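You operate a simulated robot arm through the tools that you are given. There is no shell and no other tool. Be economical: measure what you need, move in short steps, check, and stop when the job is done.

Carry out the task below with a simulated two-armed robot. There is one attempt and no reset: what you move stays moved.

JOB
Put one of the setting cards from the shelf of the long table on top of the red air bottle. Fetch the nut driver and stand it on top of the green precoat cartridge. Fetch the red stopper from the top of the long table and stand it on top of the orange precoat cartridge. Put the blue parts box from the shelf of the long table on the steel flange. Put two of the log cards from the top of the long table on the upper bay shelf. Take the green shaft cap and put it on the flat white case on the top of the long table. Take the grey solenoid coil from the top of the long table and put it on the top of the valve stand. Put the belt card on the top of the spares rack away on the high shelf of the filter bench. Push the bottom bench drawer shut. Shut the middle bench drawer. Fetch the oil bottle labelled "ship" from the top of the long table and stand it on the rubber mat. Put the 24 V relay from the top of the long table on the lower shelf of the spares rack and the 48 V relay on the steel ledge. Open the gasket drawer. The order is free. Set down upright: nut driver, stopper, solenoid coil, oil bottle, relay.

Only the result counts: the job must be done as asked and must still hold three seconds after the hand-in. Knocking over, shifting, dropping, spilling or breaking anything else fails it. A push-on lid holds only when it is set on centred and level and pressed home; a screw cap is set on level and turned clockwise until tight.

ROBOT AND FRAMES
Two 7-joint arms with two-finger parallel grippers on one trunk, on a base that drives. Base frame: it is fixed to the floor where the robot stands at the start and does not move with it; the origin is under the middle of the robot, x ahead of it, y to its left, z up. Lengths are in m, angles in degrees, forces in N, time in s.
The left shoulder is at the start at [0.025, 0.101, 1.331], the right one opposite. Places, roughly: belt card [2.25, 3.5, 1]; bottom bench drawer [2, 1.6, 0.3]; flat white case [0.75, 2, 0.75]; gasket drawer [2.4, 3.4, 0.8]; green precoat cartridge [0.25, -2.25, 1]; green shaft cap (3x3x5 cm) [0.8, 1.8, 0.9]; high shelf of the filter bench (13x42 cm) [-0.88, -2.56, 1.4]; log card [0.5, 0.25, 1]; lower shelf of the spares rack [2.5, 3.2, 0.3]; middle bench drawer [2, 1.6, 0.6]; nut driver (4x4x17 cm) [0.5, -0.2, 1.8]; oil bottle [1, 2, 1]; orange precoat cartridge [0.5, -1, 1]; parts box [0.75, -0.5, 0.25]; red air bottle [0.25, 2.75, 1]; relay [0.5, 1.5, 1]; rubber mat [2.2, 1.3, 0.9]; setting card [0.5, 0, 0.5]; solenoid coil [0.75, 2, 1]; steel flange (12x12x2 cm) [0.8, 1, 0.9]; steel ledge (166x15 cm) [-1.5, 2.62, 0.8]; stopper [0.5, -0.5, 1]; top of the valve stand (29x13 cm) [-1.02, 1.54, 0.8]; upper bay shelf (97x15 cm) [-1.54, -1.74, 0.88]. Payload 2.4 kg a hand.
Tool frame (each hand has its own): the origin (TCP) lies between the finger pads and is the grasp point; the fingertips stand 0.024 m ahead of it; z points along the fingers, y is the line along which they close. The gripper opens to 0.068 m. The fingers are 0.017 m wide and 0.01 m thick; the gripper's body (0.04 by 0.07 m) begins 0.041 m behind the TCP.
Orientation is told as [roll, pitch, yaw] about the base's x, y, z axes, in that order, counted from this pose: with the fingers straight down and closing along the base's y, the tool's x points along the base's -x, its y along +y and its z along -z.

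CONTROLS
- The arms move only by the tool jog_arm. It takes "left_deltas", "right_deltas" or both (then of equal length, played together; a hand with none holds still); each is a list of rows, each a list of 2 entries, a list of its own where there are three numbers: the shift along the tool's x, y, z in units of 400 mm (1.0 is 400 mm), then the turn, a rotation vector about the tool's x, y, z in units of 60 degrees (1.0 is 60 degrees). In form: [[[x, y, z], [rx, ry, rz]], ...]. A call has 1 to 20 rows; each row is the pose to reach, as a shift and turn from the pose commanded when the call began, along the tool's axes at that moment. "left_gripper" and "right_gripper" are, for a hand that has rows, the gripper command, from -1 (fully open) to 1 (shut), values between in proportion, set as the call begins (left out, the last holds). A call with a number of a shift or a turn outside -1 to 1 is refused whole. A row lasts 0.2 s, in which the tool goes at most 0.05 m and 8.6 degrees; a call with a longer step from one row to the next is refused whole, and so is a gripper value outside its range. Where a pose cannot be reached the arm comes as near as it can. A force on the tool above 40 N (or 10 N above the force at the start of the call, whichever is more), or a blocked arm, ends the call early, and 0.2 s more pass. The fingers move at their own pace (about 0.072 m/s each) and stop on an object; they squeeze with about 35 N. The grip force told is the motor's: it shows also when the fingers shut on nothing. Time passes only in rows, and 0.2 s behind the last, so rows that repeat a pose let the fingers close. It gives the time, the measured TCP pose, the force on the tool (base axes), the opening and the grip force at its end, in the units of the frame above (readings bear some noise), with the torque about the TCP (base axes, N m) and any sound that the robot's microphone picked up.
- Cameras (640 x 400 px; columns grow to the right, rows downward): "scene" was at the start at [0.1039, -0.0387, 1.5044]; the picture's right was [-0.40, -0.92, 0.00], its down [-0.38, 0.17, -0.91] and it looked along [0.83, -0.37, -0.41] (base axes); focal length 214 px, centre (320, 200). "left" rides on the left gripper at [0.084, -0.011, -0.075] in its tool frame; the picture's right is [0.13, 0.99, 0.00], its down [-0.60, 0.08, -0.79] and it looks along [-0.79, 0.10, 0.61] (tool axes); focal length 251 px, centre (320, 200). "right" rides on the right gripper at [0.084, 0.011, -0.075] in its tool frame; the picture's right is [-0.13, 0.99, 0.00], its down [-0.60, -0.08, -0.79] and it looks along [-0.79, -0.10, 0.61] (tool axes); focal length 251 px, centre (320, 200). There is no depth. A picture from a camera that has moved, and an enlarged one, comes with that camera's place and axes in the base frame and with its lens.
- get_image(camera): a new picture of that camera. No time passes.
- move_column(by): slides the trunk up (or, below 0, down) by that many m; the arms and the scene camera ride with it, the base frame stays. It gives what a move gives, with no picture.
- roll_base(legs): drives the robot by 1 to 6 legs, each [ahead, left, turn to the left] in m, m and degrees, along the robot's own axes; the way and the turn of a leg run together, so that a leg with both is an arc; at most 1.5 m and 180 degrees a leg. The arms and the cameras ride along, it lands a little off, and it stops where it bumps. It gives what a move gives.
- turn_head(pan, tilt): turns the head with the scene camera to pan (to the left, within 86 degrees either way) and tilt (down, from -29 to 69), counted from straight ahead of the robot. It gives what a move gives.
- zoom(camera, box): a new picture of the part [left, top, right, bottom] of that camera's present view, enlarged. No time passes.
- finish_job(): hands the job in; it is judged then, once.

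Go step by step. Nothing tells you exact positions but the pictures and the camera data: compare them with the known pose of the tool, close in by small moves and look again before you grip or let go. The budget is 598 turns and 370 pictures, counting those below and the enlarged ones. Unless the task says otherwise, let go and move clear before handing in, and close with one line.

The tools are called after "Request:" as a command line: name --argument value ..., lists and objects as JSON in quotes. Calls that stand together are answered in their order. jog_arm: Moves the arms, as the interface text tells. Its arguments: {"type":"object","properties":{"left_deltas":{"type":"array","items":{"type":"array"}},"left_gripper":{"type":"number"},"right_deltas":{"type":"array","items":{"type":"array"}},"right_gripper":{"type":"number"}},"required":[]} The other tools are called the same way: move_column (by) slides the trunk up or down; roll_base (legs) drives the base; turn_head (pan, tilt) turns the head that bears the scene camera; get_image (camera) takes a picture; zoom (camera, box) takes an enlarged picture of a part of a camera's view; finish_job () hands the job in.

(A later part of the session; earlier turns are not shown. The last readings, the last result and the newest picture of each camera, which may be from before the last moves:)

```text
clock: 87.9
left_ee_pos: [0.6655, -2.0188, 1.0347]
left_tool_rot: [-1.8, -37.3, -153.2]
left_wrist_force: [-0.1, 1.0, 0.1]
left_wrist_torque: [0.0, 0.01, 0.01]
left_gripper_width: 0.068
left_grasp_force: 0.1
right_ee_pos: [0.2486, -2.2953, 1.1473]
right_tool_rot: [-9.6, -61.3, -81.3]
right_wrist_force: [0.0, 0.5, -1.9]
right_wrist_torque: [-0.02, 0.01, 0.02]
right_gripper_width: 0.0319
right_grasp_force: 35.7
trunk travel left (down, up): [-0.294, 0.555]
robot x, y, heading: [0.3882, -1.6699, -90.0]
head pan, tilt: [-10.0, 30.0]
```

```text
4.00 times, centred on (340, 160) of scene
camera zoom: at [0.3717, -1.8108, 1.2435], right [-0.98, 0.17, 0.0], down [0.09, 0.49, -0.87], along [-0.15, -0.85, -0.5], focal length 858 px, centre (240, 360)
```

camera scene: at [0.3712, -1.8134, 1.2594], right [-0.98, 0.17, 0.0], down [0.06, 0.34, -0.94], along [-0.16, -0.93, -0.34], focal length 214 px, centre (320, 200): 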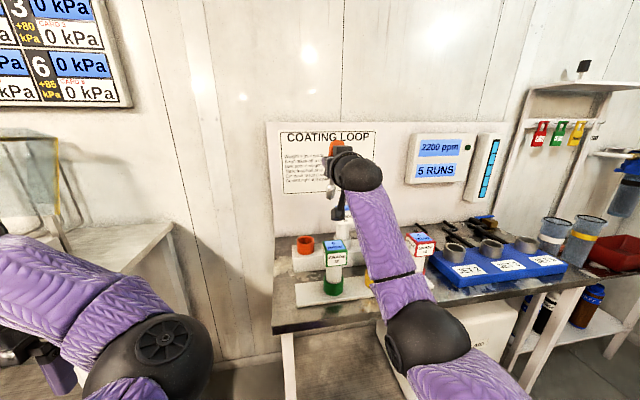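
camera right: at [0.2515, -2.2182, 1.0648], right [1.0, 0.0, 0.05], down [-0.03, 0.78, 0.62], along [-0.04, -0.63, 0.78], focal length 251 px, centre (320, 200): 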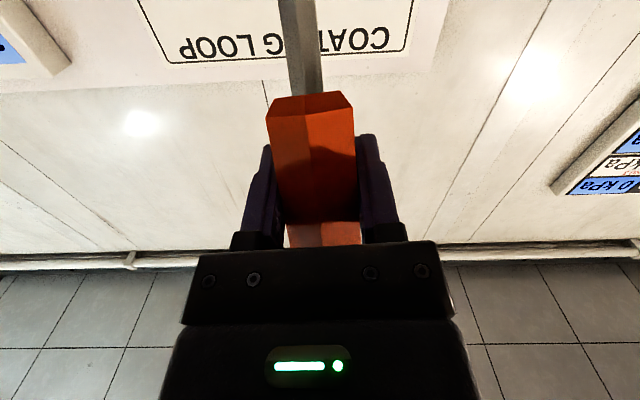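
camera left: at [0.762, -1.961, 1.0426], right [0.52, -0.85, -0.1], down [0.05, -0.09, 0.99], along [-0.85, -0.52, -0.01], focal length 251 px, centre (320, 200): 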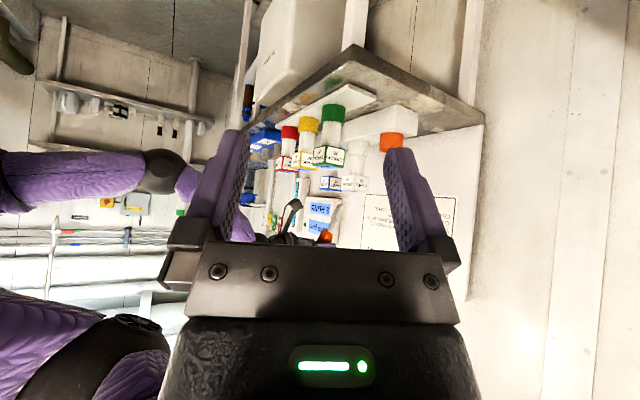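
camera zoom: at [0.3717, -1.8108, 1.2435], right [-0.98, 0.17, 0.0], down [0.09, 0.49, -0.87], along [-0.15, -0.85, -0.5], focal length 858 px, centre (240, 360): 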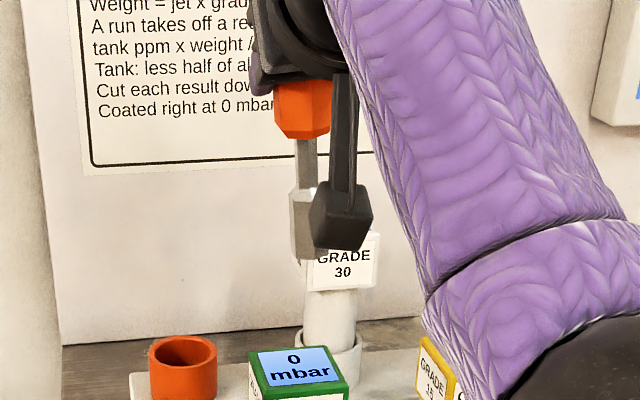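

Request:
jog_arm --right_deltas '[[[-0.004, -0.008, 0.007], [-0.019, 0, 0.034]], [[-0.008, -0.016, 0.014], [-0.038, 0, 0.0685]], [[0.06, -0.016, 0.05], [-0.038, 0, 0.0685]], [[0.11, -0.016, 0.08], [-0.038, 0, 0.0685]], [[0.135, -0.016, 0.093], [-0.038, 0, 0.0685]], [[0.135, -0.016, 0.093], [-0.038, 0, 0.0685]]]'

Request:
zoom --camera "left" --box '[270, 140, 390, 230]'

Request:
zoom --camera "scene" --box '[290, 130, 390, 230]'

```text
clock: 89.3
left_ee_pos: [0.6645, -2.0182, 1.0342]
left_tool_rot: [-1.8, -37.3, -153.3]
left_wrist_force: [-0.4, 0.3, 0.6]
left_wrist_torque: [-0.01, -0.02, 0.01]
left_gripper_width: 0.068
left_grasp_force: 0.1
right_ee_pos: [0.2356, -2.3039, 1.0811]
right_tool_rot: [0.3, -61.8, -90.1]
right_wrist_force: [-0.1, 0.3, -1.3]
right_wrist_torque: [0.01, -0.05, 0.01]
right_gripper_width: 0.0317
right_grasp_force: 34.7
trunk travel left (down, up): [-0.294, 0.555]
robot x, y, heading: [0.3799, -1.672, -90.1]
head pan, tilt: [-10.0, 30.0]
```

```text
4.44 times, centred on (330, 185) of left
camera zoom: at [0.762, -1.9609, 1.0429], right [0.52, -0.85, -0.1], down [0.05, -0.09, 0.99], along [-0.85, -0.52, -0.01], focal length 1118 px, centre (276, 267)
```

zoom: 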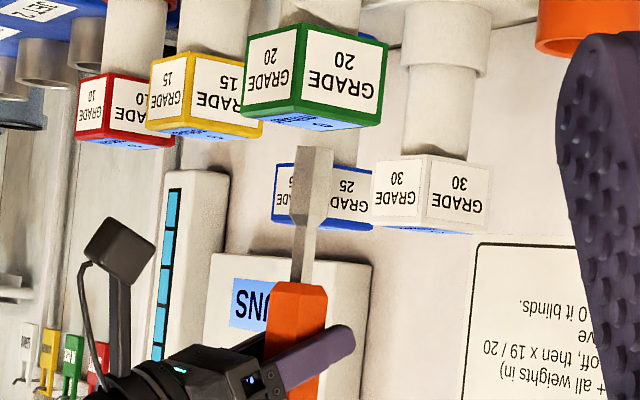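

```text
4.00 times, centred on (340, 180) of scene
camera zoom: at [0.3716, -1.8108, 1.2435], right [-0.98, 0.17, 0.0], down [0.09, 0.49, -0.87], along [-0.15, -0.85, -0.5], focal length 858 px, centre (240, 280)
```

zoom: 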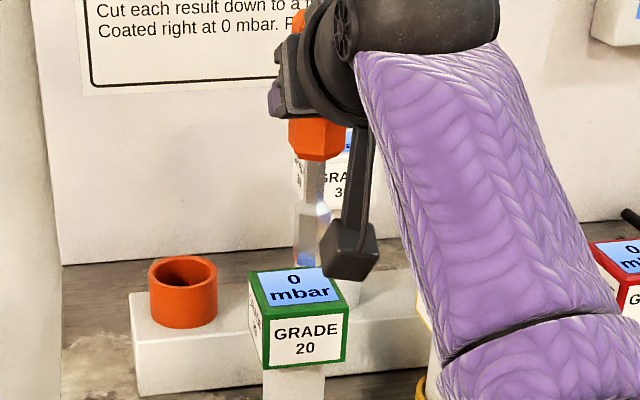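

Tip is about 1 cm too far toward -x; I shift it and descend to contact.

Request:
jog_arm --right_deltas '[[[0.003, 0.025, -0.006], [0, 0, 0]], [[0.003, 0.025, -0.006], [0, 0, 0]], [[0.016, 0.025, 0.002], [0, 0, 0]], [[0.016, 0.025, 0.002], [0, 0, 0]]]'

Request:
zoom --camera "scene" --box '[290, 150, 370, 220]'

Request:
zoom --camera "left" --box '[290, 140, 370, 210]'

```text
clock: 90.3
left_ee_pos: [0.6648, -2.02, 1.0349]
left_tool_rot: [-1.9, -37.3, -153.2]
left_wrist_force: [0.0, -0.4, -0.1]
left_wrist_torque: [0.0, -0.02, 0.01]
left_gripper_width: 0.068
left_grasp_force: 0.0
right_ee_pos: [0.2454, -2.3004, 1.0748]
right_tool_rot: [0.3, -61.8, -89.9]
right_wrist_force: [-0.3, 0.0, -0.7]
right_wrist_torque: [-0.04, 0.0, 0.01]
right_gripper_width: 0.032
right_grasp_force: 35.2
trunk travel left (down, up): [-0.294, 0.555]
robot x, y, heading: [0.3873, -1.6711, -89.8]
head pan, tilt: [-10.0, 30.0]
```

```text
5.71 times, centred on (330, 185) of scene
camera zoom: at [0.3717, -1.8108, 1.2435], right [-0.98, 0.17, 0.0], down [0.09, 0.49, -0.87], along [-0.15, -0.85, -0.5], focal length 1226 px, centre (263, 286)
```

zoom: 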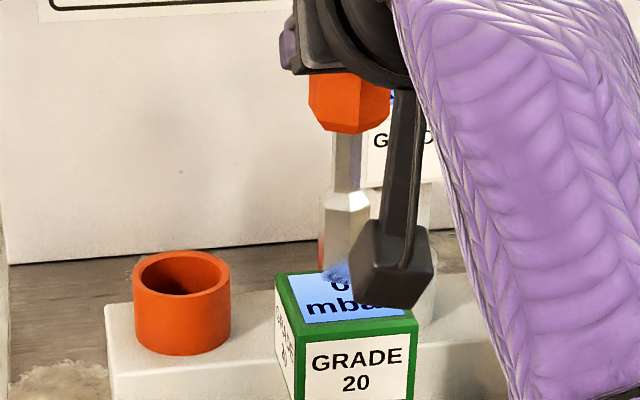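

```text
5.71 times, centred on (330, 175) of left
camera zoom: at [0.762, -1.9609, 1.0428], right [0.52, -0.85, -0.1], down [0.05, -0.09, 0.99], along [-0.85, -0.52, -0.01], focal length 1437 px, centre (263, 343)
```

zoom: 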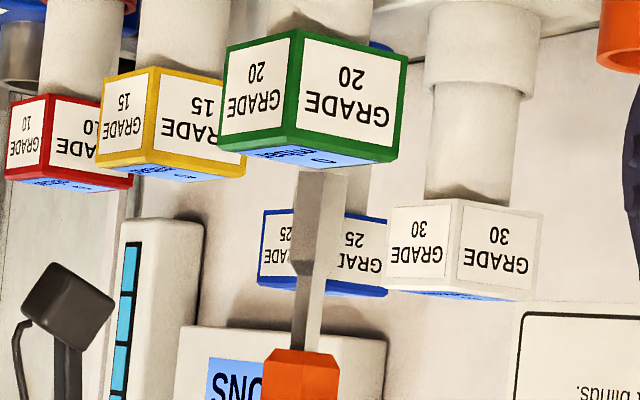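

Request:
jog_arm --right_deltas '[[[0.005, 0, -0.009], [0, 0, 0]], [[0.014, 0, -0.004], [0, 0, 0]], [[0.02, 0, -0.001], [0, 0, 0]]]'

Request:
jog_arm --right_deltas '[[[0.006, 0, 0.003], [0, 0, 0]], [[0.009, 0, 0.005], [0, 0, 0]]]'

Request:
jog_arm --right_deltas '[[[0.006, 0, 0.003], [0, 0, 0]], [[0.009, 0, 0.005], [0, 0, 0]]]'

```text
clock: 91.1
left_ee_pos: [0.6641, -2.0192, 1.0333]
left_tool_rot: [-1.8, -37.3, -153.1]
left_wrist_force: [-0.5, 0.1, -0.2]
left_wrist_torque: [0.0, 0.02, -0.03]
left_gripper_width: 0.0682
left_grasp_force: 0.1
right_ee_pos: [0.2465, -2.2959, 1.068]
right_tool_rot: [0.2, -61.9, -89.9]
right_wrist_force: [-0.8, -0.7, 0.3]
right_wrist_torque: [0.0, -0.01, 0.01]
right_gripper_width: 0.0317
right_grasp_force: 35.1
trunk travel left (down, up): [-0.294, 0.555]
robot x, y, heading: [0.3915, -1.6712, -90.2]
head pan, tilt: [-10.0, 30.0]
```

```text
clock: 91.7
left_ee_pos: [0.6642, -2.0168, 1.0353]
left_tool_rot: [-1.7, -37.5, -153.2]
left_wrist_force: [0.1, -0.4, -1.1]
left_wrist_torque: [0.02, 0.02, 0.0]
left_gripper_width: 0.068
left_grasp_force: 0.1
right_ee_pos: [0.2467, -2.2951, 1.0692]
right_tool_rot: [0.0, -62.4, -89.8]
right_wrist_force: [-1.9, -1.5, 22.8]
right_wrist_torque: [-0.03, 0.26, 0.02]
right_gripper_width: 0.0316
right_grasp_force: 35.2
trunk travel left (down, up): [-0.294, 0.555]
robot x, y, heading: [0.3838, -1.6713, -89.9]
head pan, tilt: [-10.0, 30.0]
```

```text
clock: 92.2
left_ee_pos: [0.6652, -2.0182, 1.0337]
left_tool_rot: [-1.8, -37.4, -153.3]
left_wrist_force: [1.2, 0.2, 0.5]
left_wrist_torque: [0.01, -0.02, -0.01]
left_gripper_width: 0.068
left_grasp_force: 0.1
right_ee_pos: [0.2466, -2.2962, 1.0694]
right_tool_rot: [0.2, -62.9, -89.9]
right_wrist_force: [-0.5, 2.6, 14.0]
right_wrist_torque: [0.49, 0.05, -0.03]
right_gripper_width: 0.0316
right_grasp_force: 35.0
trunk travel left (down, up): [-0.294, 0.555]
robot x, y, heading: [0.3855, -1.6692, -89.9]
head pan, tilt: [-10.0, 30.0]
stopped in row 2 (right hand): the force on the tool passed its limit at 42 N (the readings are from after the stop); the commanded pose is now the measured one
```

Request:
jog_arm --right_deltas '[[[-0.003, 0, -0.002], [0, 0, 0]], [[-0.003, 0, -0.002], [0, 0, 0]]]'

Request:
zoom --camera "left" --box '[290, 140, 370, 210]'

Request:
zoom --camera "scene" --box '[290, 150, 370, 220]'

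```text
clock: 92.8
left_ee_pos: [0.6664, -2.0183, 1.0346]
left_tool_rot: [-1.8, -37.4, -153.4]
left_wrist_force: [0.3, 0.4, 0.9]
left_wrist_torque: [-0.02, -0.03, 0.0]
left_gripper_width: 0.0679
left_grasp_force: 0.1
right_ee_pos: [0.246, -2.2951, 1.0691]
right_tool_rot: [0.2, -62.7, -89.9]
right_wrist_force: [-0.2, 1.1, 14.1]
right_wrist_torque: [0.24, -0.01, 0.01]
right_gripper_width: 0.0316
right_grasp_force: 35.1
trunk travel left (down, up): [-0.294, 0.555]
robot x, y, heading: [0.3869, -1.6723, -90.0]
head pan, tilt: [-10.0, 30.0]
```

```text
5.71 times, centred on (330, 175) of left
camera zoom: at [0.7623, -1.9597, 1.0431], right [0.52, -0.85, -0.1], down [0.05, -0.09, 0.99], along [-0.85, -0.52, -0.01], focal length 1437 px, centre (263, 343)
```

zoom: 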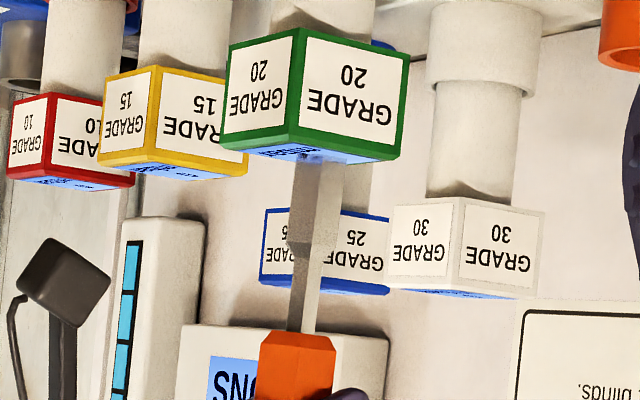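

```text
5.71 times, centred on (330, 185) of scene
camera zoom: at [0.372, -1.8093, 1.2437], right [-0.98, 0.17, 0.0], down [0.09, 0.49, -0.87], along [-0.15, -0.85, -0.5], focal length 1226 px, centre (263, 286)
```

zoom: 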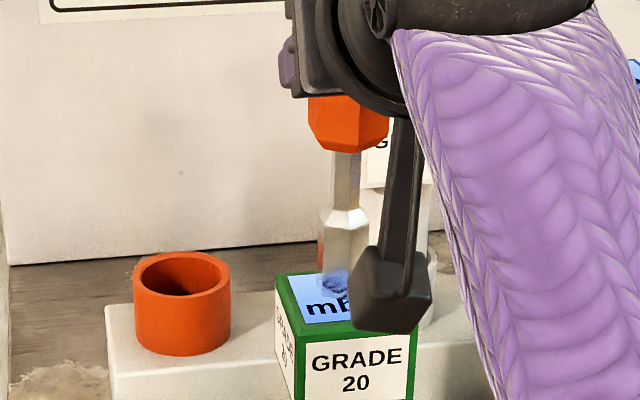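

Request:
jog_arm --right_deltas '[[[-0.002, 0, -0.001], [0, 0, 0]], [[-0.002, 0, -0.001], [0, 0, 0]]]'

Request:
jog_arm --right_deltas '[[[0, 0, 0], [0, 0, 0]], [[0, 0, 0], [0, 0, 0]], [[0, 0, 0], [0, 0, 0]]]' --right_gripper -1

Request:
zoom --camera "left" --box '[270, 140, 390, 245]'

```text
clock: 93.4
left_ee_pos: [0.6655, -2.0176, 1.0341]
left_tool_rot: [-1.8, -37.4, -153.1]
left_wrist_force: [0.0, 0.3, 0.1]
left_wrist_torque: [0.02, -0.02, 0.0]
left_gripper_width: 0.068
left_grasp_force: 0.0
right_ee_pos: [0.2464, -2.295, 1.0695]
right_tool_rot: [0.2, -62.6, -89.9]
right_wrist_force: [0.4, 0.2, 11.6]
right_wrist_torque: [0.05, -0.15, 0.0]
right_gripper_width: 0.0318
right_grasp_force: 35.1
trunk travel left (down, up): [-0.294, 0.555]
robot x, y, heading: [0.3818, -1.6729, -90.0]
head pan, tilt: [-10.0, 30.0]
```

```text
clock: 94.2
left_ee_pos: [0.6652, -2.0193, 1.0346]
left_tool_rot: [-1.8, -37.3, -153.3]
left_wrist_force: [0.3, 0.0, 0.5]
left_wrist_torque: [0.01, 0.03, -0.01]
left_gripper_width: 0.0681
left_grasp_force: 0.1
right_ee_pos: [0.2452, -2.2952, 1.0674]
right_tool_rot: [0.1, -62.5, -89.9]
right_wrist_force: [0.2, -0.2, 0.1]
right_wrist_torque: [0.0, 0.01, 0.01]
right_gripper_width: 0.0681
right_grasp_force: 0.0
trunk travel left (down, up): [-0.294, 0.555]
robot x, y, heading: [0.3884, -1.6713, -89.9]
head pan, tilt: [-10.0, 30.0]
```

```text
3.81 times, centred on (330, 192) of left
camera zoom: at [0.762, -1.9609, 1.0428], right [0.52, -0.85, -0.1], down [0.05, -0.09, 0.99], along [-0.85, -0.52, -0.01], focal length 958 px, centre (282, 229)
```

zoom: 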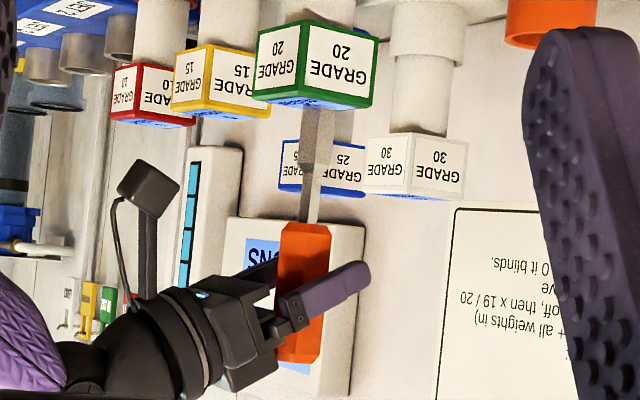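

It stands. I withdraw the hand backward and up along the fingers.

Request:
jog_arm --right_deltas '[[[0, 0, -0.05], [0, 0, 0]], [[0, 0, -0.12], [0, 0, 0]], [[0, 0, -0.22], [0, 0, 0]], [[0, 0, -0.32], [0, 0, 0]], [[0, 0, -0.42], [0, 0, 0]]]'

Request:
get_image --camera "scene"

```text
clock: 95.4
left_ee_pos: [0.6655, -2.019, 1.0337]
left_tool_rot: [-1.9, -37.2, -153.3]
left_wrist_force: [-0.8, 0.0, 0.2]
left_wrist_torque: [-0.01, -0.01, 0.02]
left_gripper_width: 0.068
left_grasp_force: 0.2
right_ee_pos: [0.2473, -2.1458, 1.1461]
right_tool_rot: [0.3, -62.5, -90.0]
right_wrist_force: [-0.7, 0.6, 0.9]
right_wrist_torque: [-0.02, 0.0, 0.02]
right_gripper_width: 0.0683
right_grasp_force: 0.1
trunk travel left (down, up): [-0.294, 0.555]
robot x, y, heading: [0.3848, -1.6732, -89.6]
head pan, tilt: [-10.0, 30.0]
```

```text
306 pictures are left
camera scene: at [0.3717, -1.8105, 1.2435], right [-0.98, 0.17, 0.0], down [0.09, 0.49, -0.87], along [-0.15, -0.85, -0.5], focal length 214 px, centre (320, 200)
```

scene: 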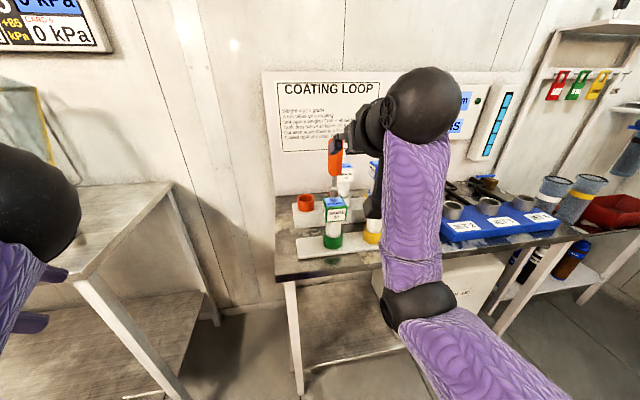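

Next the red stopper and orange cartridge on the table's right end. I back off, strafe, and turn to face the table.

Request:
roll_base --legs '[[-0.12, 0, 0], [0, -0.75, 0], [0, 0, 90], [0.0, 0.45, 0]]'

Request:
move_column --by 0.35

Request:
turn_head --pan 0 --tilt 40

Request:
get_image --camera "scene"

```text
clock: 106.4
left_ee_pos: [-0.0062, -0.8176, 1.0341]
left_tool_rot: [-1.8, -37.3, -63.5]
left_wrist_force: [-0.7, 0.4, -0.4]
left_wrist_torque: [-0.04, 0.0, -0.02]
left_gripper_width: 0.0681
left_grasp_force: 0.1
right_ee_pos: [0.1198, -1.2372, 1.1453]
right_tool_rot: [0.2, -62.4, -0.2]
right_wrist_force: [0.2, 0.3, 0.6]
right_wrist_torque: [0.01, 0.01, 0.04]
right_gripper_width: 0.0682
right_grasp_force: 0.1
trunk travel left (down, up): [-0.294, 0.555]
robot x, y, heading: [-0.3561, -1.0951, -0.4]
head pan, tilt: [-10.0, 30.0]
```

```text
clock: 109.8
left_ee_pos: [-0.0043, -0.8181, 1.3833]
left_tool_rot: [-1.8, -37.3, -63.5]
left_wrist_force: [0.4, -0.2, 0.5]
left_wrist_torque: [0.01, 0.01, 0.02]
left_gripper_width: 0.0681
left_grasp_force: 0.1
right_ee_pos: [0.1204, -1.2383, 1.4951]
right_tool_rot: [0.2, -62.5, -0.2]
right_wrist_force: [0.1, 0.4, 1.0]
right_wrist_torque: [-0.01, -0.01, 0.02]
right_gripper_width: 0.0683
right_grasp_force: 0.0
trunk travel left (down, up): [-0.644, 0.205]
robot x, y, heading: [-0.357, -1.095, -0.4]
head pan, tilt: [-10.0, 30.0]
```

```text
clock: 110.6
left_ee_pos: [-0.0049, -0.8181, 1.3845]
left_tool_rot: [-1.8, -37.3, -63.5]
left_wrist_force: [-0.6, 0.8, 0.7]
left_wrist_torque: [-0.02, 0.02, 0.0]
left_gripper_width: 0.0682
left_grasp_force: 0.1
right_ee_pos: [0.1195, -1.2369, 1.4952]
right_tool_rot: [0.2, -62.5, -0.2]
right_wrist_force: [0.8, 0.0, -0.5]
right_wrist_torque: [0.01, 0.03, 0.0]
right_gripper_width: 0.068
right_grasp_force: 0.1
trunk travel left (down, up): [-0.644, 0.205]
robot x, y, heading: [-0.3527, -1.0941, -0.2]
head pan, tilt: [0.0, 40.0]
```

```text
305 pictures are left
camera scene: at [-0.2556, -1.0988, 1.58], right [0.0, -1.0, 0.0], down [-0.64, 0.0, -0.77], along [0.77, 0.0, -0.64], focal length 214 px, centre (320, 200)
```

scene: 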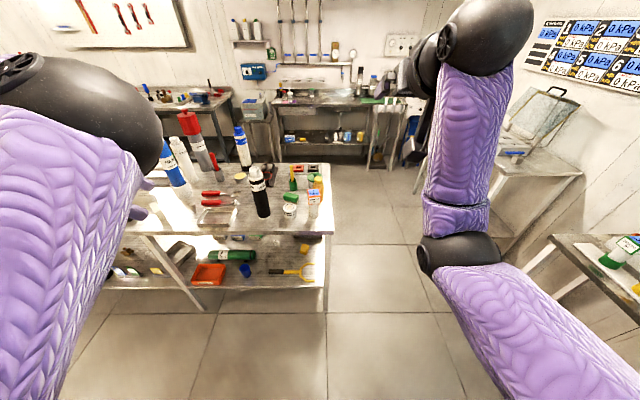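

Request:
jog_arm --left_deltas '[[[0, 0, 0], [0, 0.13, 0]], [[0, 0, 0], [0, 0.26, 0]], [[0, 0, 0], [0, 0.39, 0]], [[0, 0, 0], [0, 0.52, 0]], [[0, 0, 0], [0, 0.62, 0]]]'

Request:
jog_arm --left_deltas '[[[0, 0, 0], [0, 0, -0.14]], [[0, 0, 0], [0, 0, -0.28]], [[0, 0, 0], [0, 0, -0.42]], [[0, 0, 0], [0, 0, -0.56]], [[0, 0, 0], [0, 0, -0.7]], [[0, 0, 0], [0, 0, -0.84]], [[0, 0, 0], [0, 0, -0.98]]]'

Request:
roll_base --legs '[[0.2, 0.4, 0]]'

Request:
turn_head --pan -10 --tilt 40

Request:
get_image --camera "scene"

```text
clock: 111.8
left_ee_pos: [-0.0043, -0.8195, 1.3844]
left_tool_rot: [-1.4, 0.0, -64.6]
left_wrist_force: [0.0, 0.3, 0.4]
left_wrist_torque: [-0.01, -0.01, -0.02]
left_gripper_width: 0.068
left_grasp_force: 0.0
right_ee_pos: [0.1201, -1.238, 1.4948]
right_tool_rot: [0.2, -62.6, -0.2]
right_wrist_force: [-0.4, 0.1, -0.8]
right_wrist_torque: [-0.01, -0.01, 0.0]
right_gripper_width: 0.0679
right_grasp_force: 0.0
trunk travel left (down, up): [-0.644, 0.205]
robot x, y, heading: [-0.3529, -1.0979, -0.4]
head pan, tilt: [0.0, 40.0]
```

```text
clock: 113.4
left_ee_pos: [-0.0048, -0.8186, 1.3835]
left_tool_rot: [-1.0, 1.2, -5.8]
left_wrist_force: [0.5, 0.6, 0.8]
left_wrist_torque: [-0.02, -0.01, 0.0]
left_gripper_width: 0.0678
left_grasp_force: 0.1
right_ee_pos: [0.1206, -1.2391, 1.4951]
right_tool_rot: [0.2, -62.6, -0.2]
right_wrist_force: [1.0, -0.5, -0.4]
right_wrist_torque: [0.0, 0.02, 0.01]
right_gripper_width: 0.0681
right_grasp_force: 0.0
trunk travel left (down, up): [-0.644, 0.205]
robot x, y, heading: [-0.3517, -1.0985, -0.0]
head pan, tilt: [0.0, 40.0]
```

```text
clock: 116.1
left_ee_pos: [0.1938, -0.4074, 1.3843]
left_tool_rot: [-0.9, 1.2, -5.7]
left_wrist_force: [0.3, 0.8, 0.5]
left_wrist_torque: [-0.04, 0.04, -0.01]
left_gripper_width: 0.0679
left_grasp_force: 0.0
right_ee_pos: [0.3204, -0.8259, 1.495]
right_tool_rot: [0.3, -62.5, -0.2]
right_wrist_force: [0.2, 0.3, 0.4]
right_wrist_torque: [0.0, 0.01, 0.0]
right_gripper_width: 0.0678
right_grasp_force: 0.1
trunk travel left (down, up): [-0.644, 0.205]
robot x, y, heading: [-0.1574, -0.6852, -0.2]
head pan, tilt: [0.0, 40.0]
```

```text
clock: 116.8
left_ee_pos: [0.1934, -0.409, 1.3855]
left_tool_rot: [-0.9, 1.1, -5.8]
left_wrist_force: [0.3, 0.3, 0.4]
left_wrist_torque: [-0.02, 0.04, -0.02]
left_gripper_width: 0.0682
left_grasp_force: 0.2
right_ee_pos: [0.3192, -0.8264, 1.4934]
right_tool_rot: [0.1, -62.6, 0.0]
right_wrist_force: [0.3, 0.2, -0.2]
right_wrist_torque: [0.0, 0.01, 0.0]
right_gripper_width: 0.0681
right_grasp_force: 0.2
trunk travel left (down, up): [-0.644, 0.205]
robot x, y, heading: [-0.1578, -0.6877, -0.1]
head pan, tilt: [-10.0, 40.0]
```

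```text
304 pictures are left
camera scene: at [-0.0584, -0.7038, 1.5799], right [-0.18, -0.98, 0.0], down [-0.63, 0.11, -0.77], along [0.75, -0.13, -0.64], focal length 214 px, centre (320, 200)
```

scene: 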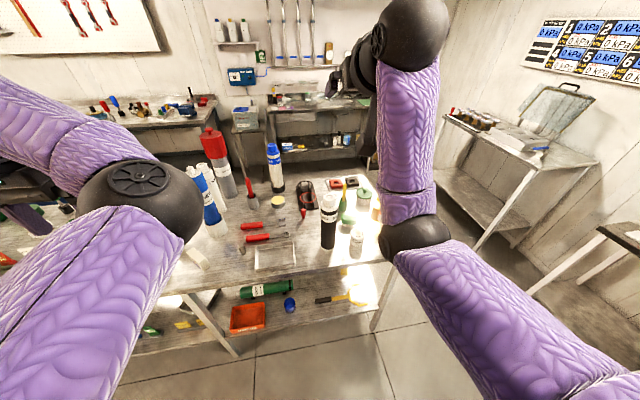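

Request:
zoom --camera "scene" --box '[200, 150, 390, 280]'

```text
3.08 times, centred on (295, 215) of scene
camera zoom: at [-0.0584, -0.7038, 1.5799], right [-0.18, -0.98, 0.0], down [-0.63, 0.11, -0.77], along [0.75, -0.13, -0.64], focal length 660 px, centre (397, 154)
```

zoom: 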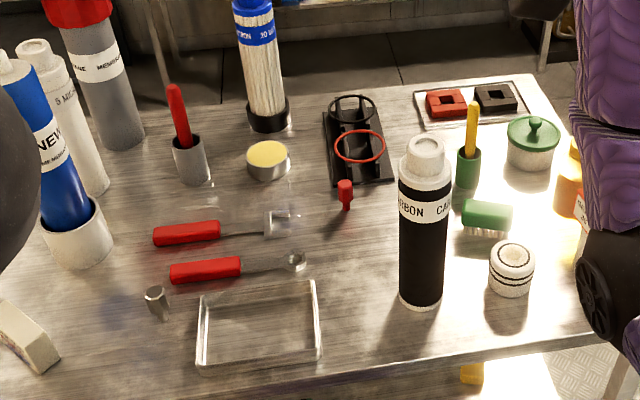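

Request:
zoom --camera "scene" --box '[200, 215, 300, 285]'

Request:
zoom --camera "scene" --box '[280, 170, 400, 250]'

```text
5.71 times, centred on (250, 250) of scene
camera zoom: at [-0.0584, -0.7038, 1.5799], right [-0.18, -0.98, 0.0], down [-0.63, 0.11, -0.77], along [0.75, -0.13, -0.64], focal length 1226 px, centre (720, -86)
```

zoom: 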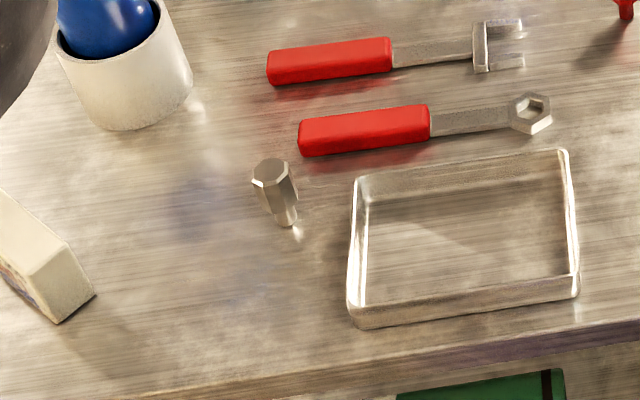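

```text
5.00 times, centred on (340, 210) of scene
camera zoom: at [-0.0584, -0.7038, 1.5799], right [-0.18, -0.98, 0.0], down [-0.63, 0.11, -0.77], along [0.75, -0.13, -0.64], focal length 1072 px, centre (220, 150)
```

zoom: 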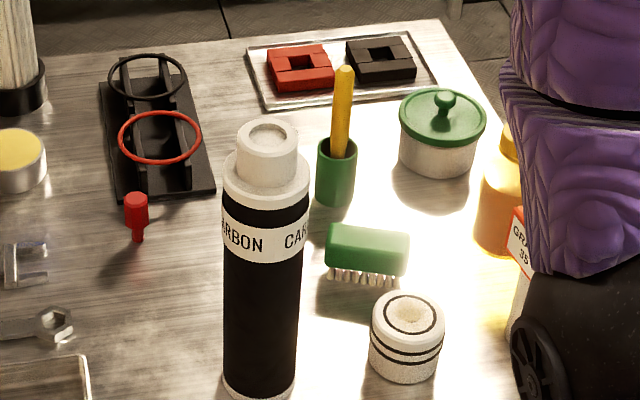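

The red T-stopper is at about (0.67,-0.76) behind the carbon bottle. I'll pick it with the left hand from the left side; first retract the right hand and look for the orange cartridge.

Request:
jog_arm --right_deltas '[[[0.06, 0, -0.1], [0, 0.1, 0]], [[0.11, 0, -0.2], [0, 0.2, 0]], [[0.17, 0, -0.3], [0, 0.3, 0]], [[0.22, 0, -0.4], [0, 0.4, 0]], [[0.22, 0, -0.5], [0, 0.5, 0]], [[0.22, 0, -0.5], [0, 0.6, 0]]]'

Request:
roll_base --legs '[[0.14, 0.08, 0]]'

Request:
get_image --camera "scene"

```text
clock: 118.2
left_ee_pos: [0.1933, -0.4084, 1.3848]
left_tool_rot: [-0.9, 1.1, -5.8]
left_wrist_force: [-0.8, 0.2, -0.3]
left_wrist_torque: [0.0, 0.06, 0.02]
left_gripper_width: 0.0681
left_grasp_force: 0.0
right_ee_pos: [0.1031, -0.8281, 1.5065]
right_tool_rot: [0.2, -26.5, 0.0]
right_wrist_force: [0.5, 0.6, -0.5]
right_wrist_torque: [-0.01, -0.01, -0.02]
right_gripper_width: 0.0679
right_grasp_force: 0.0
trunk travel left (down, up): [-0.644, 0.205]
robot x, y, heading: [-0.1541, -0.6877, -0.5]
head pan, tilt: [-10.0, 40.0]
```

```text
clock: 119.6
left_ee_pos: [0.3309, -0.3273, 1.3833]
left_tool_rot: [-0.9, 1.2, -5.6]
left_wrist_force: [0.7, 0.4, -0.6]
left_wrist_torque: [-0.01, 0.03, 0.01]
left_gripper_width: 0.0679
left_grasp_force: 0.1
right_ee_pos: [0.2404, -0.7449, 1.5069]
right_tool_rot: [0.1, -26.4, 0.1]
right_wrist_force: [-0.5, 0.8, -0.7]
right_wrist_torque: [0.0, -0.01, -0.03]
right_gripper_width: 0.0679
right_grasp_force: 0.0
trunk travel left (down, up): [-0.644, 0.205]
robot x, y, heading: [-0.0221, -0.6086, -0.2]
head pan, tilt: [-10.0, 40.0]
```

```text
300 pictures are left
camera scene: at [0.0796, -0.6225, 1.5799], right [-0.17, -0.98, 0.0], down [-0.63, 0.11, -0.77], along [0.75, -0.13, -0.64], focal length 214 px, centre (320, 200)
```

scene: 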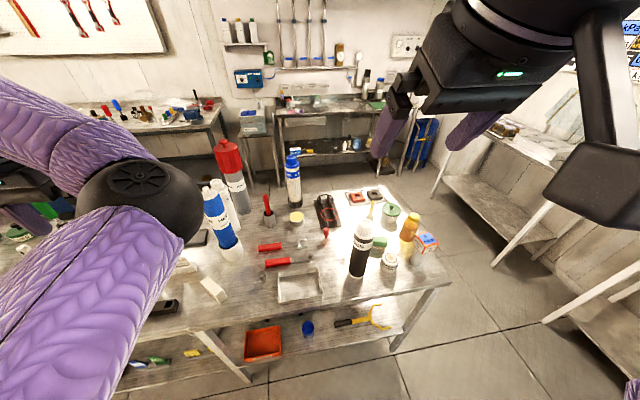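

Request:
zoom --camera "scene" --box '[300, 190, 460, 290]'

```text
4.00 times, centred on (380, 240) of scene
camera zoom: at [0.0796, -0.6225, 1.5799], right [-0.17, -0.98, 0.0], down [-0.63, 0.11, -0.77], along [0.75, -0.13, -0.64], focal length 858 px, centre (80, 40)
```

zoom: 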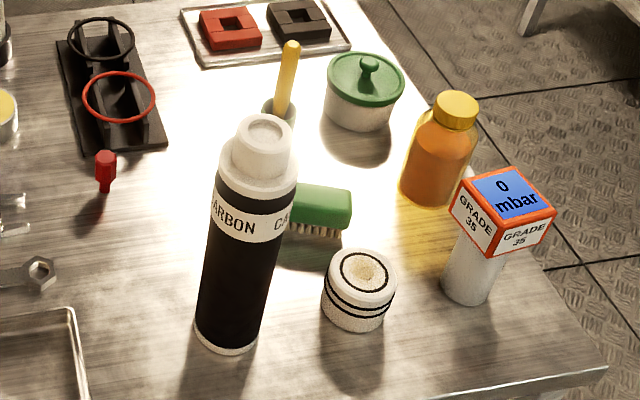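

Stopper ≈(0.655,-0.752), orange cartridge top ≈(0.481,-1.070,1.005). I lower the trunk and bring the left hand in on a diagonal.

Request:
move_column --by -0.35

Request:
jog_arm --left_deltas '[[[-0.04, -0.1, 0], [0, 0, -0.03]], [[-0.08, -0.2, 0], [0, 0, -0.06]], [[-0.12, -0.3, 0], [0, 0, -0.093]], [[-0.17, -0.4, 0], [0, 0, -0.093]], [[-0.228, -0.5, 0], [0, 0, -0.093]], [[-0.228, -0.53, 0], [0, 0, -0.093]]]'

Request:
get_image --camera "left"

Request:
get_image --camera "scene"

```text
clock: 123.0
left_ee_pos: [0.329, -0.3266, 1.0348]
left_tool_rot: [-0.9, 1.3, -5.6]
left_wrist_force: [-0.1, 0.1, -1.1]
left_wrist_torque: [0.02, -0.02, 0.0]
left_gripper_width: 0.0678
left_grasp_force: 0.0
right_ee_pos: [0.2393, -0.7462, 1.1572]
right_tool_rot: [0.0, -26.6, 0.1]
right_wrist_force: [-0.4, 0.2, 0.0]
right_wrist_torque: [0.02, 0.0, 0.0]
right_gripper_width: 0.0682
right_grasp_force: 0.1
trunk travel left (down, up): [-0.294, 0.555]
robot x, y, heading: [-0.0229, -0.6055, -0.2]
head pan, tilt: [-10.0, 40.0]
```

```text
clock: 124.4
left_ee_pos: [0.4577, -0.4841, 1.0532]
left_tool_rot: [-1.7, -2.0, 0.7]
left_wrist_force: [0.8, 1.9, -0.5]
left_wrist_torque: [-0.07, 0.01, -0.12]
left_gripper_width: 0.0678
left_grasp_force: 0.1
left hand out of reach, approached as far as the arm can: row 1, 2, 3, 4, 5, 6
right_ee_pos: [0.2387, -0.7452, 1.1559]
right_tool_rot: [0.1, -26.6, 0.1]
right_wrist_force: [-0.6, 0.1, 0.3]
right_wrist_torque: [-0.04, 0.01, -0.01]
right_gripper_width: 0.068
right_grasp_force: 0.0
trunk travel left (down, up): [-0.294, 0.555]
robot x, y, heading: [-0.0186, -0.6079, -0.3]
head pan, tilt: [-10.0, 40.0]
stopped in row 6 (left hand): the force on the tool passed its limit at 188 N (the readings are from after the stop); the commanded pose is now the measured one
```

```text
298 pictures are left
camera left: at [0.3726, -0.4941, 1.1259], right [-0.14, 0.99, -0.03], down [0.57, 0.11, 0.81], along [0.81, 0.09, -0.58], focal length 251 px, centre (320, 200)
```

left: 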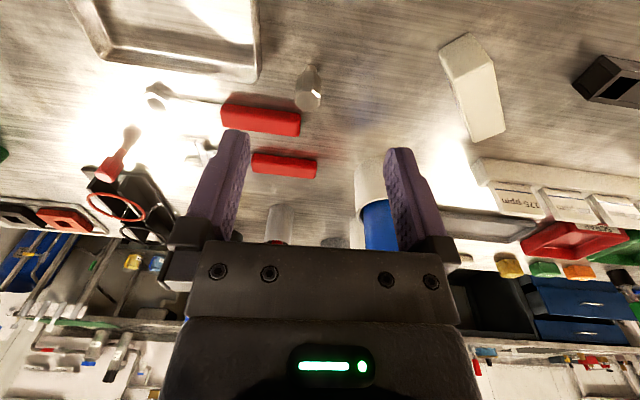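

```text
297 pictures are left
camera scene: at [0.1154, -0.6222, 1.2282], right [-0.17, -0.98, 0.0], down [-0.63, 0.11, -0.77], along [0.75, -0.13, -0.64], focal length 214 px, centre (320, 200)
```

scene: 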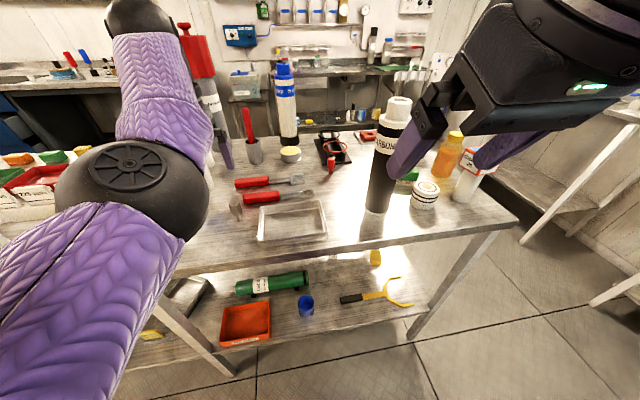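

The left hand can't cross the midline. I'll raise, turn the robot about 37° right so the target is on the left hand's own side, then lower again.

Request:
jog_arm --left_deltas '[[[0.06, 0, -0.05], [0, 0, 0]], [[0.12, 0, -0.1], [0, 0, 0]], [[0.2, 0.05, -0.15], [0, 0, 0]], [[0.3, 0.1, -0.15], [0, 0, 0]]]'

Request:
move_column --by 0.3

Request:
roll_base --legs '[[0.02, 0.06, 0], [0, 0, -37]]'

Request:
turn_head --pan 10 --tilt 45

Request:
get_image --camera "scene"

```text
clock: 124.7
left_ee_pos: [0.4592, -0.4831, 1.059]
left_tool_rot: [-1.5, -2.8, 1.1]
left_wrist_force: [11.5, 5.4, -11.9]
left_wrist_torque: [-0.09, -0.3, -0.27]
left_gripper_width: 0.0683
left_grasp_force: 0.0
left hand out of reach, approached as far as the arm can: row 1
right_ee_pos: [0.2399, -0.7474, 1.1561]
right_tool_rot: [0.0, -26.6, 0.0]
right_wrist_force: [0.7, 0.1, -0.2]
right_wrist_torque: [0.04, 0.0, -0.01]
right_gripper_width: 0.0679
right_grasp_force: 0.1
trunk travel left (down, up): [-0.294, 0.555]
robot x, y, heading: [-0.0203, -0.6103, 0.0]
head pan, tilt: [-10.0, 40.0]
stopped in row 1 (left hand): the force on the tool passed its limit at 70 N (the readings are from after the stop); the commanded pose is now the measured one
```

```text
clock: 125.0
left_ee_pos: [0.4598, -0.4837, 1.0604]
left_tool_rot: [-1.4, -3.1, 0.6]
left_wrist_force: [11.3, 3.8, -11.1]
left_wrist_torque: [-0.01, -0.3, -0.12]
left_gripper_width: 0.0684
left_grasp_force: 0.1
right_ee_pos: [0.2384, -0.7469, 1.158]
right_tool_rot: [0.1, -26.7, 0.2]
right_wrist_force: [-0.4, 0.5, -0.6]
right_wrist_torque: [-0.03, 0.02, 0.01]
right_gripper_width: 0.0681
right_grasp_force: 0.1
trunk travel left (down, up): [-0.296, 0.554]
robot x, y, heading: [-0.0214, -0.6041, 0.1]
head pan, tilt: [-10.0, 40.0]
stopped: the force on the tool passed its limit at 57 N (the readings are from after the stop); the commanded pose is now the measured one
```

```text
clock: 127.8
left_ee_pos: [0.4582, -0.7351, 1.061]
left_tool_rot: [-1.4, -3.0, -36.2]
left_wrist_force: [27.2, -6.2, -19.7]
left_wrist_torque: [-0.35, 0.04, -0.54]
left_gripper_width: 0.068
left_grasp_force: 0.0
right_ee_pos: [0.1243, -0.8135, 1.1581]
right_tool_rot: [0.1, -26.5, -36.7]
right_wrist_force: [0.2, 1.0, 0.5]
right_wrist_torque: [0.02, -0.02, -0.06]
right_gripper_width: 0.068
right_grasp_force: 0.0
trunk travel left (down, up): [-0.296, 0.554]
robot x, y, heading: [0.0001, -0.5469, -37.2]
head pan, tilt: [-10.0, 40.0]
```

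```text
clock: 128.6
left_ee_pos: [0.4591, -0.7357, 1.0611]
left_tool_rot: [-1.4, -3.1, -36.1]
left_wrist_force: [16.6, -3.4, -12.6]
left_wrist_torque: [-0.34, -0.02, -0.45]
left_gripper_width: 0.0679
left_grasp_force: 0.0
right_ee_pos: [0.1242, -0.8126, 1.1574]
right_tool_rot: [0.1, -26.5, -36.6]
right_wrist_force: [0.0, 0.5, 0.1]
right_wrist_torque: [0.01, -0.02, -0.02]
right_gripper_width: 0.0679
right_grasp_force: 0.1
trunk travel left (down, up): [-0.296, 0.554]
robot x, y, heading: [-0.0033, -0.5465, -36.9]
head pan, tilt: [10.0, 45.0]
```

```text
296 pictures are left
camera scene: at [0.1148, -0.6145, 1.2223], right [-0.45, -0.89, 0.0], down [-0.63, 0.32, -0.71], along [0.63, -0.32, -0.71], focal length 214 px, centre (320, 200)
```

scene: 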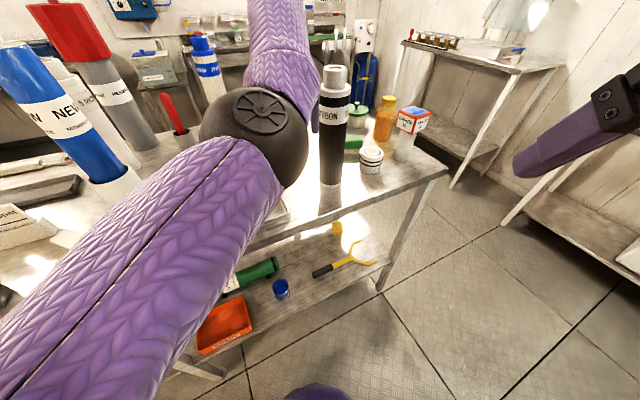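

Request:
get_image --camera "left"

```text
295 pictures are left
camera left: at [0.3827, -0.6898, 1.1314], right [0.48, 0.88, -0.03], down [0.51, -0.25, 0.82], along [0.71, -0.41, -0.57], focal length 251 px, centre (320, 200)
```

left: 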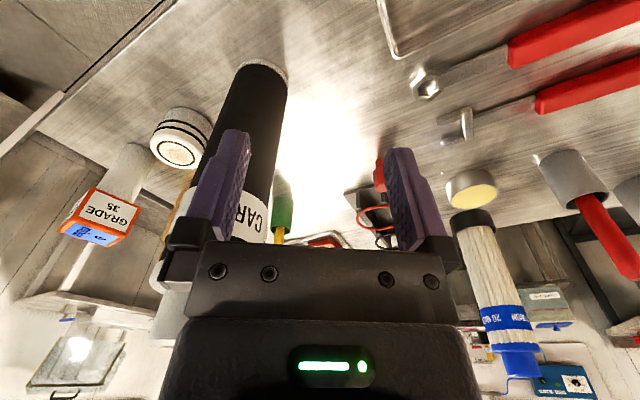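

The hand is close to the bottle; I rotate the base back left 20° before freeing the arm.

Request:
roll_base --legs '[[0, 0, 20]]'

Request:
jog_arm --left_deltas '[[[-0.03, 0.02, -0.06], [0, -0.08, 0]], [[-0.06, 0.05, -0.13], [0, -0.16, 0]], [[-0.1, 0.08, -0.2], [0, -0.24, 0]], [[-0.12, 0.11, -0.28], [0, -0.32, 0]], [[-0.14, 0.13, -0.36], [0, -0.4, 0]], [[-0.16, 0.15, -0.44], [0, -0.48, 0]]]'

```text
clock: 130.1
left_ee_pos: [0.4938, -0.5677, 1.0606]
left_tool_rot: [-1.5, -3.1, -16.3]
left_wrist_force: [21.9, 2.8, -15.9]
left_wrist_torque: [-0.29, -0.14, -0.48]
left_gripper_width: 0.0681
left_grasp_force: 0.2
right_ee_pos: [0.2082, -0.7549, 1.1586]
right_tool_rot: [0.0, -26.7, -16.7]
right_wrist_force: [0.5, 0.7, -0.7]
right_wrist_torque: [0.01, -0.01, 0.01]
right_gripper_width: 0.0677
right_grasp_force: 0.2
trunk travel left (down, up): [-0.296, 0.554]
robot x, y, heading: [0.0007, -0.547, -16.8]
head pan, tilt: [10.0, 45.0]
```

```text
clock: 131.5
left_ee_pos: [0.5345, -0.5233, 1.2112]
left_tool_rot: [-1.6, -30.0, -15.5]
left_wrist_force: [0.5, -0.3, -0.4]
left_wrist_torque: [0.01, -0.01, -0.01]
left_gripper_width: 0.0678
left_grasp_force: 0.1
left hand out of reach, approached as far as the arm can: row 3, 4, 5, 6
right_ee_pos: [0.2069, -0.7539, 1.1587]
right_tool_rot: [0.2, -26.5, -16.7]
right_wrist_force: [-0.1, -0.2, 0.8]
right_wrist_torque: [0.0, 0.0, 0.02]
right_gripper_width: 0.068
right_grasp_force: 0.0
trunk travel left (down, up): [-0.296, 0.554]
robot x, y, heading: [0.0013, -0.5474, -17.0]
head pan, tilt: [10.0, 45.0]
```

Freed. Raise, turn right, check.

Request:
move_column --by 0.2

Request:
roll_base --legs '[[0, 0, -20]]'

Request:
get_image --camera "left"

Request:
get_image --camera "scene"

```text
clock: 133.6
left_ee_pos: [0.5123, -0.5168, 1.4418]
left_tool_rot: [-1.8, -35.4, -15.5]
left_wrist_force: [-0.8, 0.8, -0.1]
left_wrist_torque: [0.01, 0.02, -0.01]
left_gripper_width: 0.0679
left_grasp_force: 0.0
right_ee_pos: [0.208, -0.7538, 1.3581]
right_tool_rot: [0.1, -26.5, -16.7]
right_wrist_force: [0.0, -0.5, -0.5]
right_wrist_torque: [-0.01, 0.0, -0.03]
right_gripper_width: 0.0681
right_grasp_force: 0.0
trunk travel left (down, up): [-0.496, 0.354]
robot x, y, heading: [-0.0012, -0.5463, -17.0]
head pan, tilt: [10.0, 45.0]
```

```text
clock: 135.1
left_ee_pos: [0.4903, -0.6984, 1.4418]
left_tool_rot: [-1.7, -35.5, -36.1]
left_wrist_force: [0.2, 0.8, 0.0]
left_wrist_torque: [0.01, 0.01, -0.01]
left_gripper_width: 0.0679
left_grasp_force: 0.1
right_ee_pos: [0.1202, -0.8143, 1.3587]
right_tool_rot: [0.1, -26.6, -37.3]
right_wrist_force: [0.1, 0.0, -0.1]
right_wrist_torque: [-0.02, 0.01, 0.0]
right_gripper_width: 0.0682
right_grasp_force: 0.0
trunk travel left (down, up): [-0.496, 0.354]
robot x, y, heading: [0.0009, -0.5486, -37.6]
head pan, tilt: [10.0, 45.0]
```

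```text
294 pictures are left
camera left: at [0.395, -0.6392, 1.454], right [0.51, 0.85, -0.1], down [0.09, 0.06, 0.99], along [0.85, -0.52, -0.04], focal length 251 px, centre (320, 200)
```

left: 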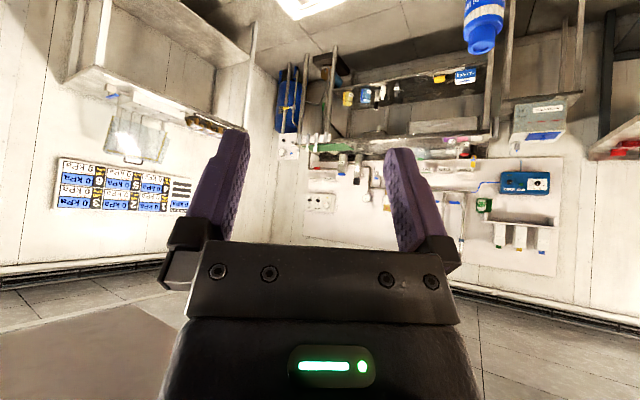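

```text
293 pictures are left
camera scene: at [0.0909, -0.5984, 1.4238], right [-0.46, -0.89, 0.0], down [-0.63, 0.33, -0.71], along [0.63, -0.33, -0.71], focal length 214 px, centre (320, 200)
```

scene: 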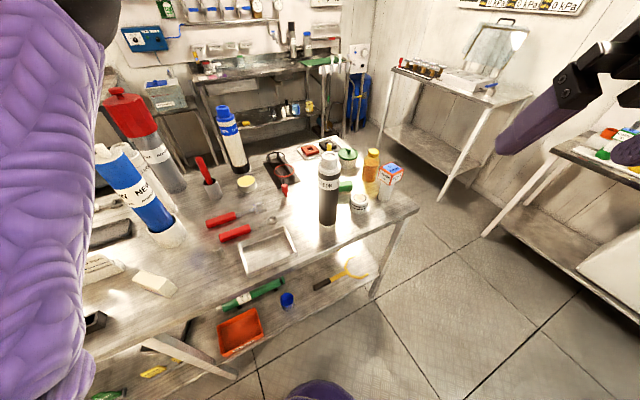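

Request:
move_column --by -0.25

Request:
jog_arm --left_deltas '[[[-0.08, 0.04, 0.06], [0, 0, 0]], [[-0.16, 0.08, 0.12], [0, 0, 0]], [[-0.25, 0.12, 0.18], [0, 0, 0]], [[-0.336, 0.145, 0.235], [0, 0, 0]], [[-0.336, 0.145, 0.235], [0, 0, 0]]]'

Request:
get_image --camera "left"

Request:
get_image --camera "scene"

```text
clock: 137.7
left_ee_pos: [0.5219, -0.7214, 1.1464]
left_tool_rot: [-1.6, -29.7, -36.1]
left_wrist_force: [0.0, -0.4, 0.8]
left_wrist_torque: [0.04, -0.01, 0.01]
left_gripper_width: 0.068
left_grasp_force: 0.1
right_ee_pos: [0.1199, -0.8155, 1.1083]
right_tool_rot: [0.1, -26.7, -37.2]
right_wrist_force: [0.3, 0.3, 0.1]
right_wrist_torque: [0.0, 0.0, 0.0]
right_gripper_width: 0.068
right_grasp_force: 0.1
trunk travel left (down, up): [-0.246, 0.604]
robot x, y, heading: [0.0009, -0.5453, -37.3]
head pan, tilt: [10.0, 45.0]
```

```text
clock: 138.9
left_ee_pos: [0.5748, -0.7122, 1.0792]
left_tool_rot: [-1.5, -29.7, -36.1]
left_wrist_force: [-0.8, 0.1, -0.6]
left_wrist_torque: [0.02, -0.01, -0.01]
left_gripper_width: 0.0679
left_grasp_force: 0.0
left hand out of reach, approached as far as the arm can: row 1, 2, 3, 4, 5
right_ee_pos: [0.1201, -0.8154, 1.1069]
right_tool_rot: [0.0, -26.6, -37.3]
right_wrist_force: [-0.6, -0.4, 0.1]
right_wrist_torque: [0.02, 0.0, 0.03]
right_gripper_width: 0.0681
right_grasp_force: 0.1
trunk travel left (down, up): [-0.246, 0.604]
robot x, y, heading: [-0.0034, -0.5455, -37.5]
head pan, tilt: [10.0, 45.0]
```

```text
292 pictures are left
camera left: at [0.48, -0.6549, 1.1025], right [0.51, 0.86, -0.09], down [0.17, 0.0, 0.99], along [0.85, -0.51, -0.14], focal length 251 px, centre (320, 200)
```

left: 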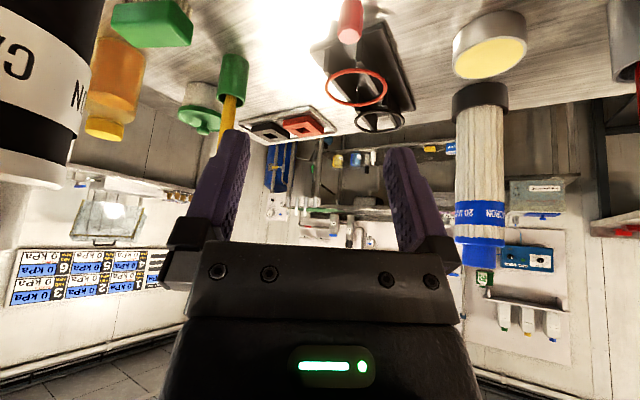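

```text
291 pictures are left
camera scene: at [0.1229, -0.6226, 1.1715], right [-0.46, -0.89, 0.0], down [-0.63, 0.33, -0.71], along [0.63, -0.33, -0.71], focal length 214 px, centre (320, 200)
```

scene: 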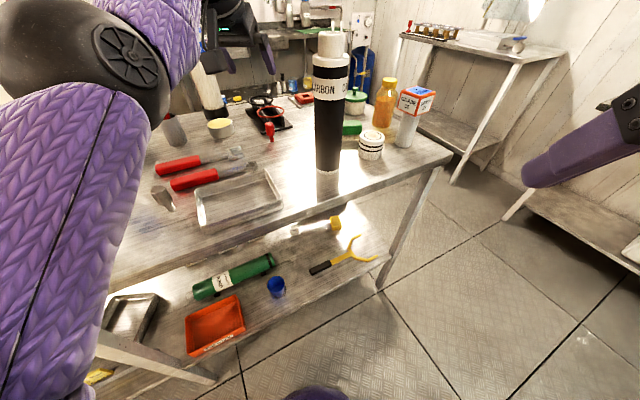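

Request:
roll_base --legs '[[0.09, 0, 0]]'

Request:
jog_arm --left_deltas '[[[0.03, 0, 0.05], [0, 0, 0]], [[0.06, 0, 0.1], [0, 0, 0]]]'

```text
clock: 140.0
left_ee_pos: [0.6451, -0.77, 1.078]
left_tool_rot: [-1.5, -29.7, -36.3]
left_wrist_force: [0.1, 0.3, 0.3]
left_wrist_torque: [0.0, -0.01, 0.0]
left_gripper_width: 0.0679
left_grasp_force: 0.1
right_ee_pos: [0.193, -0.8714, 1.1073]
right_tool_rot: [0.1, -26.6, -37.5]
right_wrist_force: [0.3, -0.3, -0.9]
right_wrist_torque: [-0.02, 0.02, 0.02]
right_gripper_width: 0.0681
right_grasp_force: 0.1
trunk travel left (down, up): [-0.246, 0.604]
robot x, y, heading: [0.0721, -0.6041, -37.9]
head pan, tilt: [10.0, 45.0]
```

```text
clock: 140.6
left_ee_pos: [0.6448, -0.7698, 1.0331]
left_tool_rot: [-1.6, -29.8, -36.3]
left_wrist_force: [-0.2, -0.1, 0.6]
left_wrist_torque: [0.01, 0.02, -0.02]
left_gripper_width: 0.0681
left_grasp_force: 0.0
right_ee_pos: [0.1933, -0.8709, 1.1082]
right_tool_rot: [0.1, -26.4, -37.5]
right_wrist_force: [-0.3, 0.2, 0.0]
right_wrist_torque: [-0.02, 0.02, -0.03]
right_gripper_width: 0.0681
right_grasp_force: 0.0
trunk travel left (down, up): [-0.246, 0.604]
robot x, y, heading: [0.0702, -0.6008, -37.6]
head pan, tilt: [10.0, 45.0]
```

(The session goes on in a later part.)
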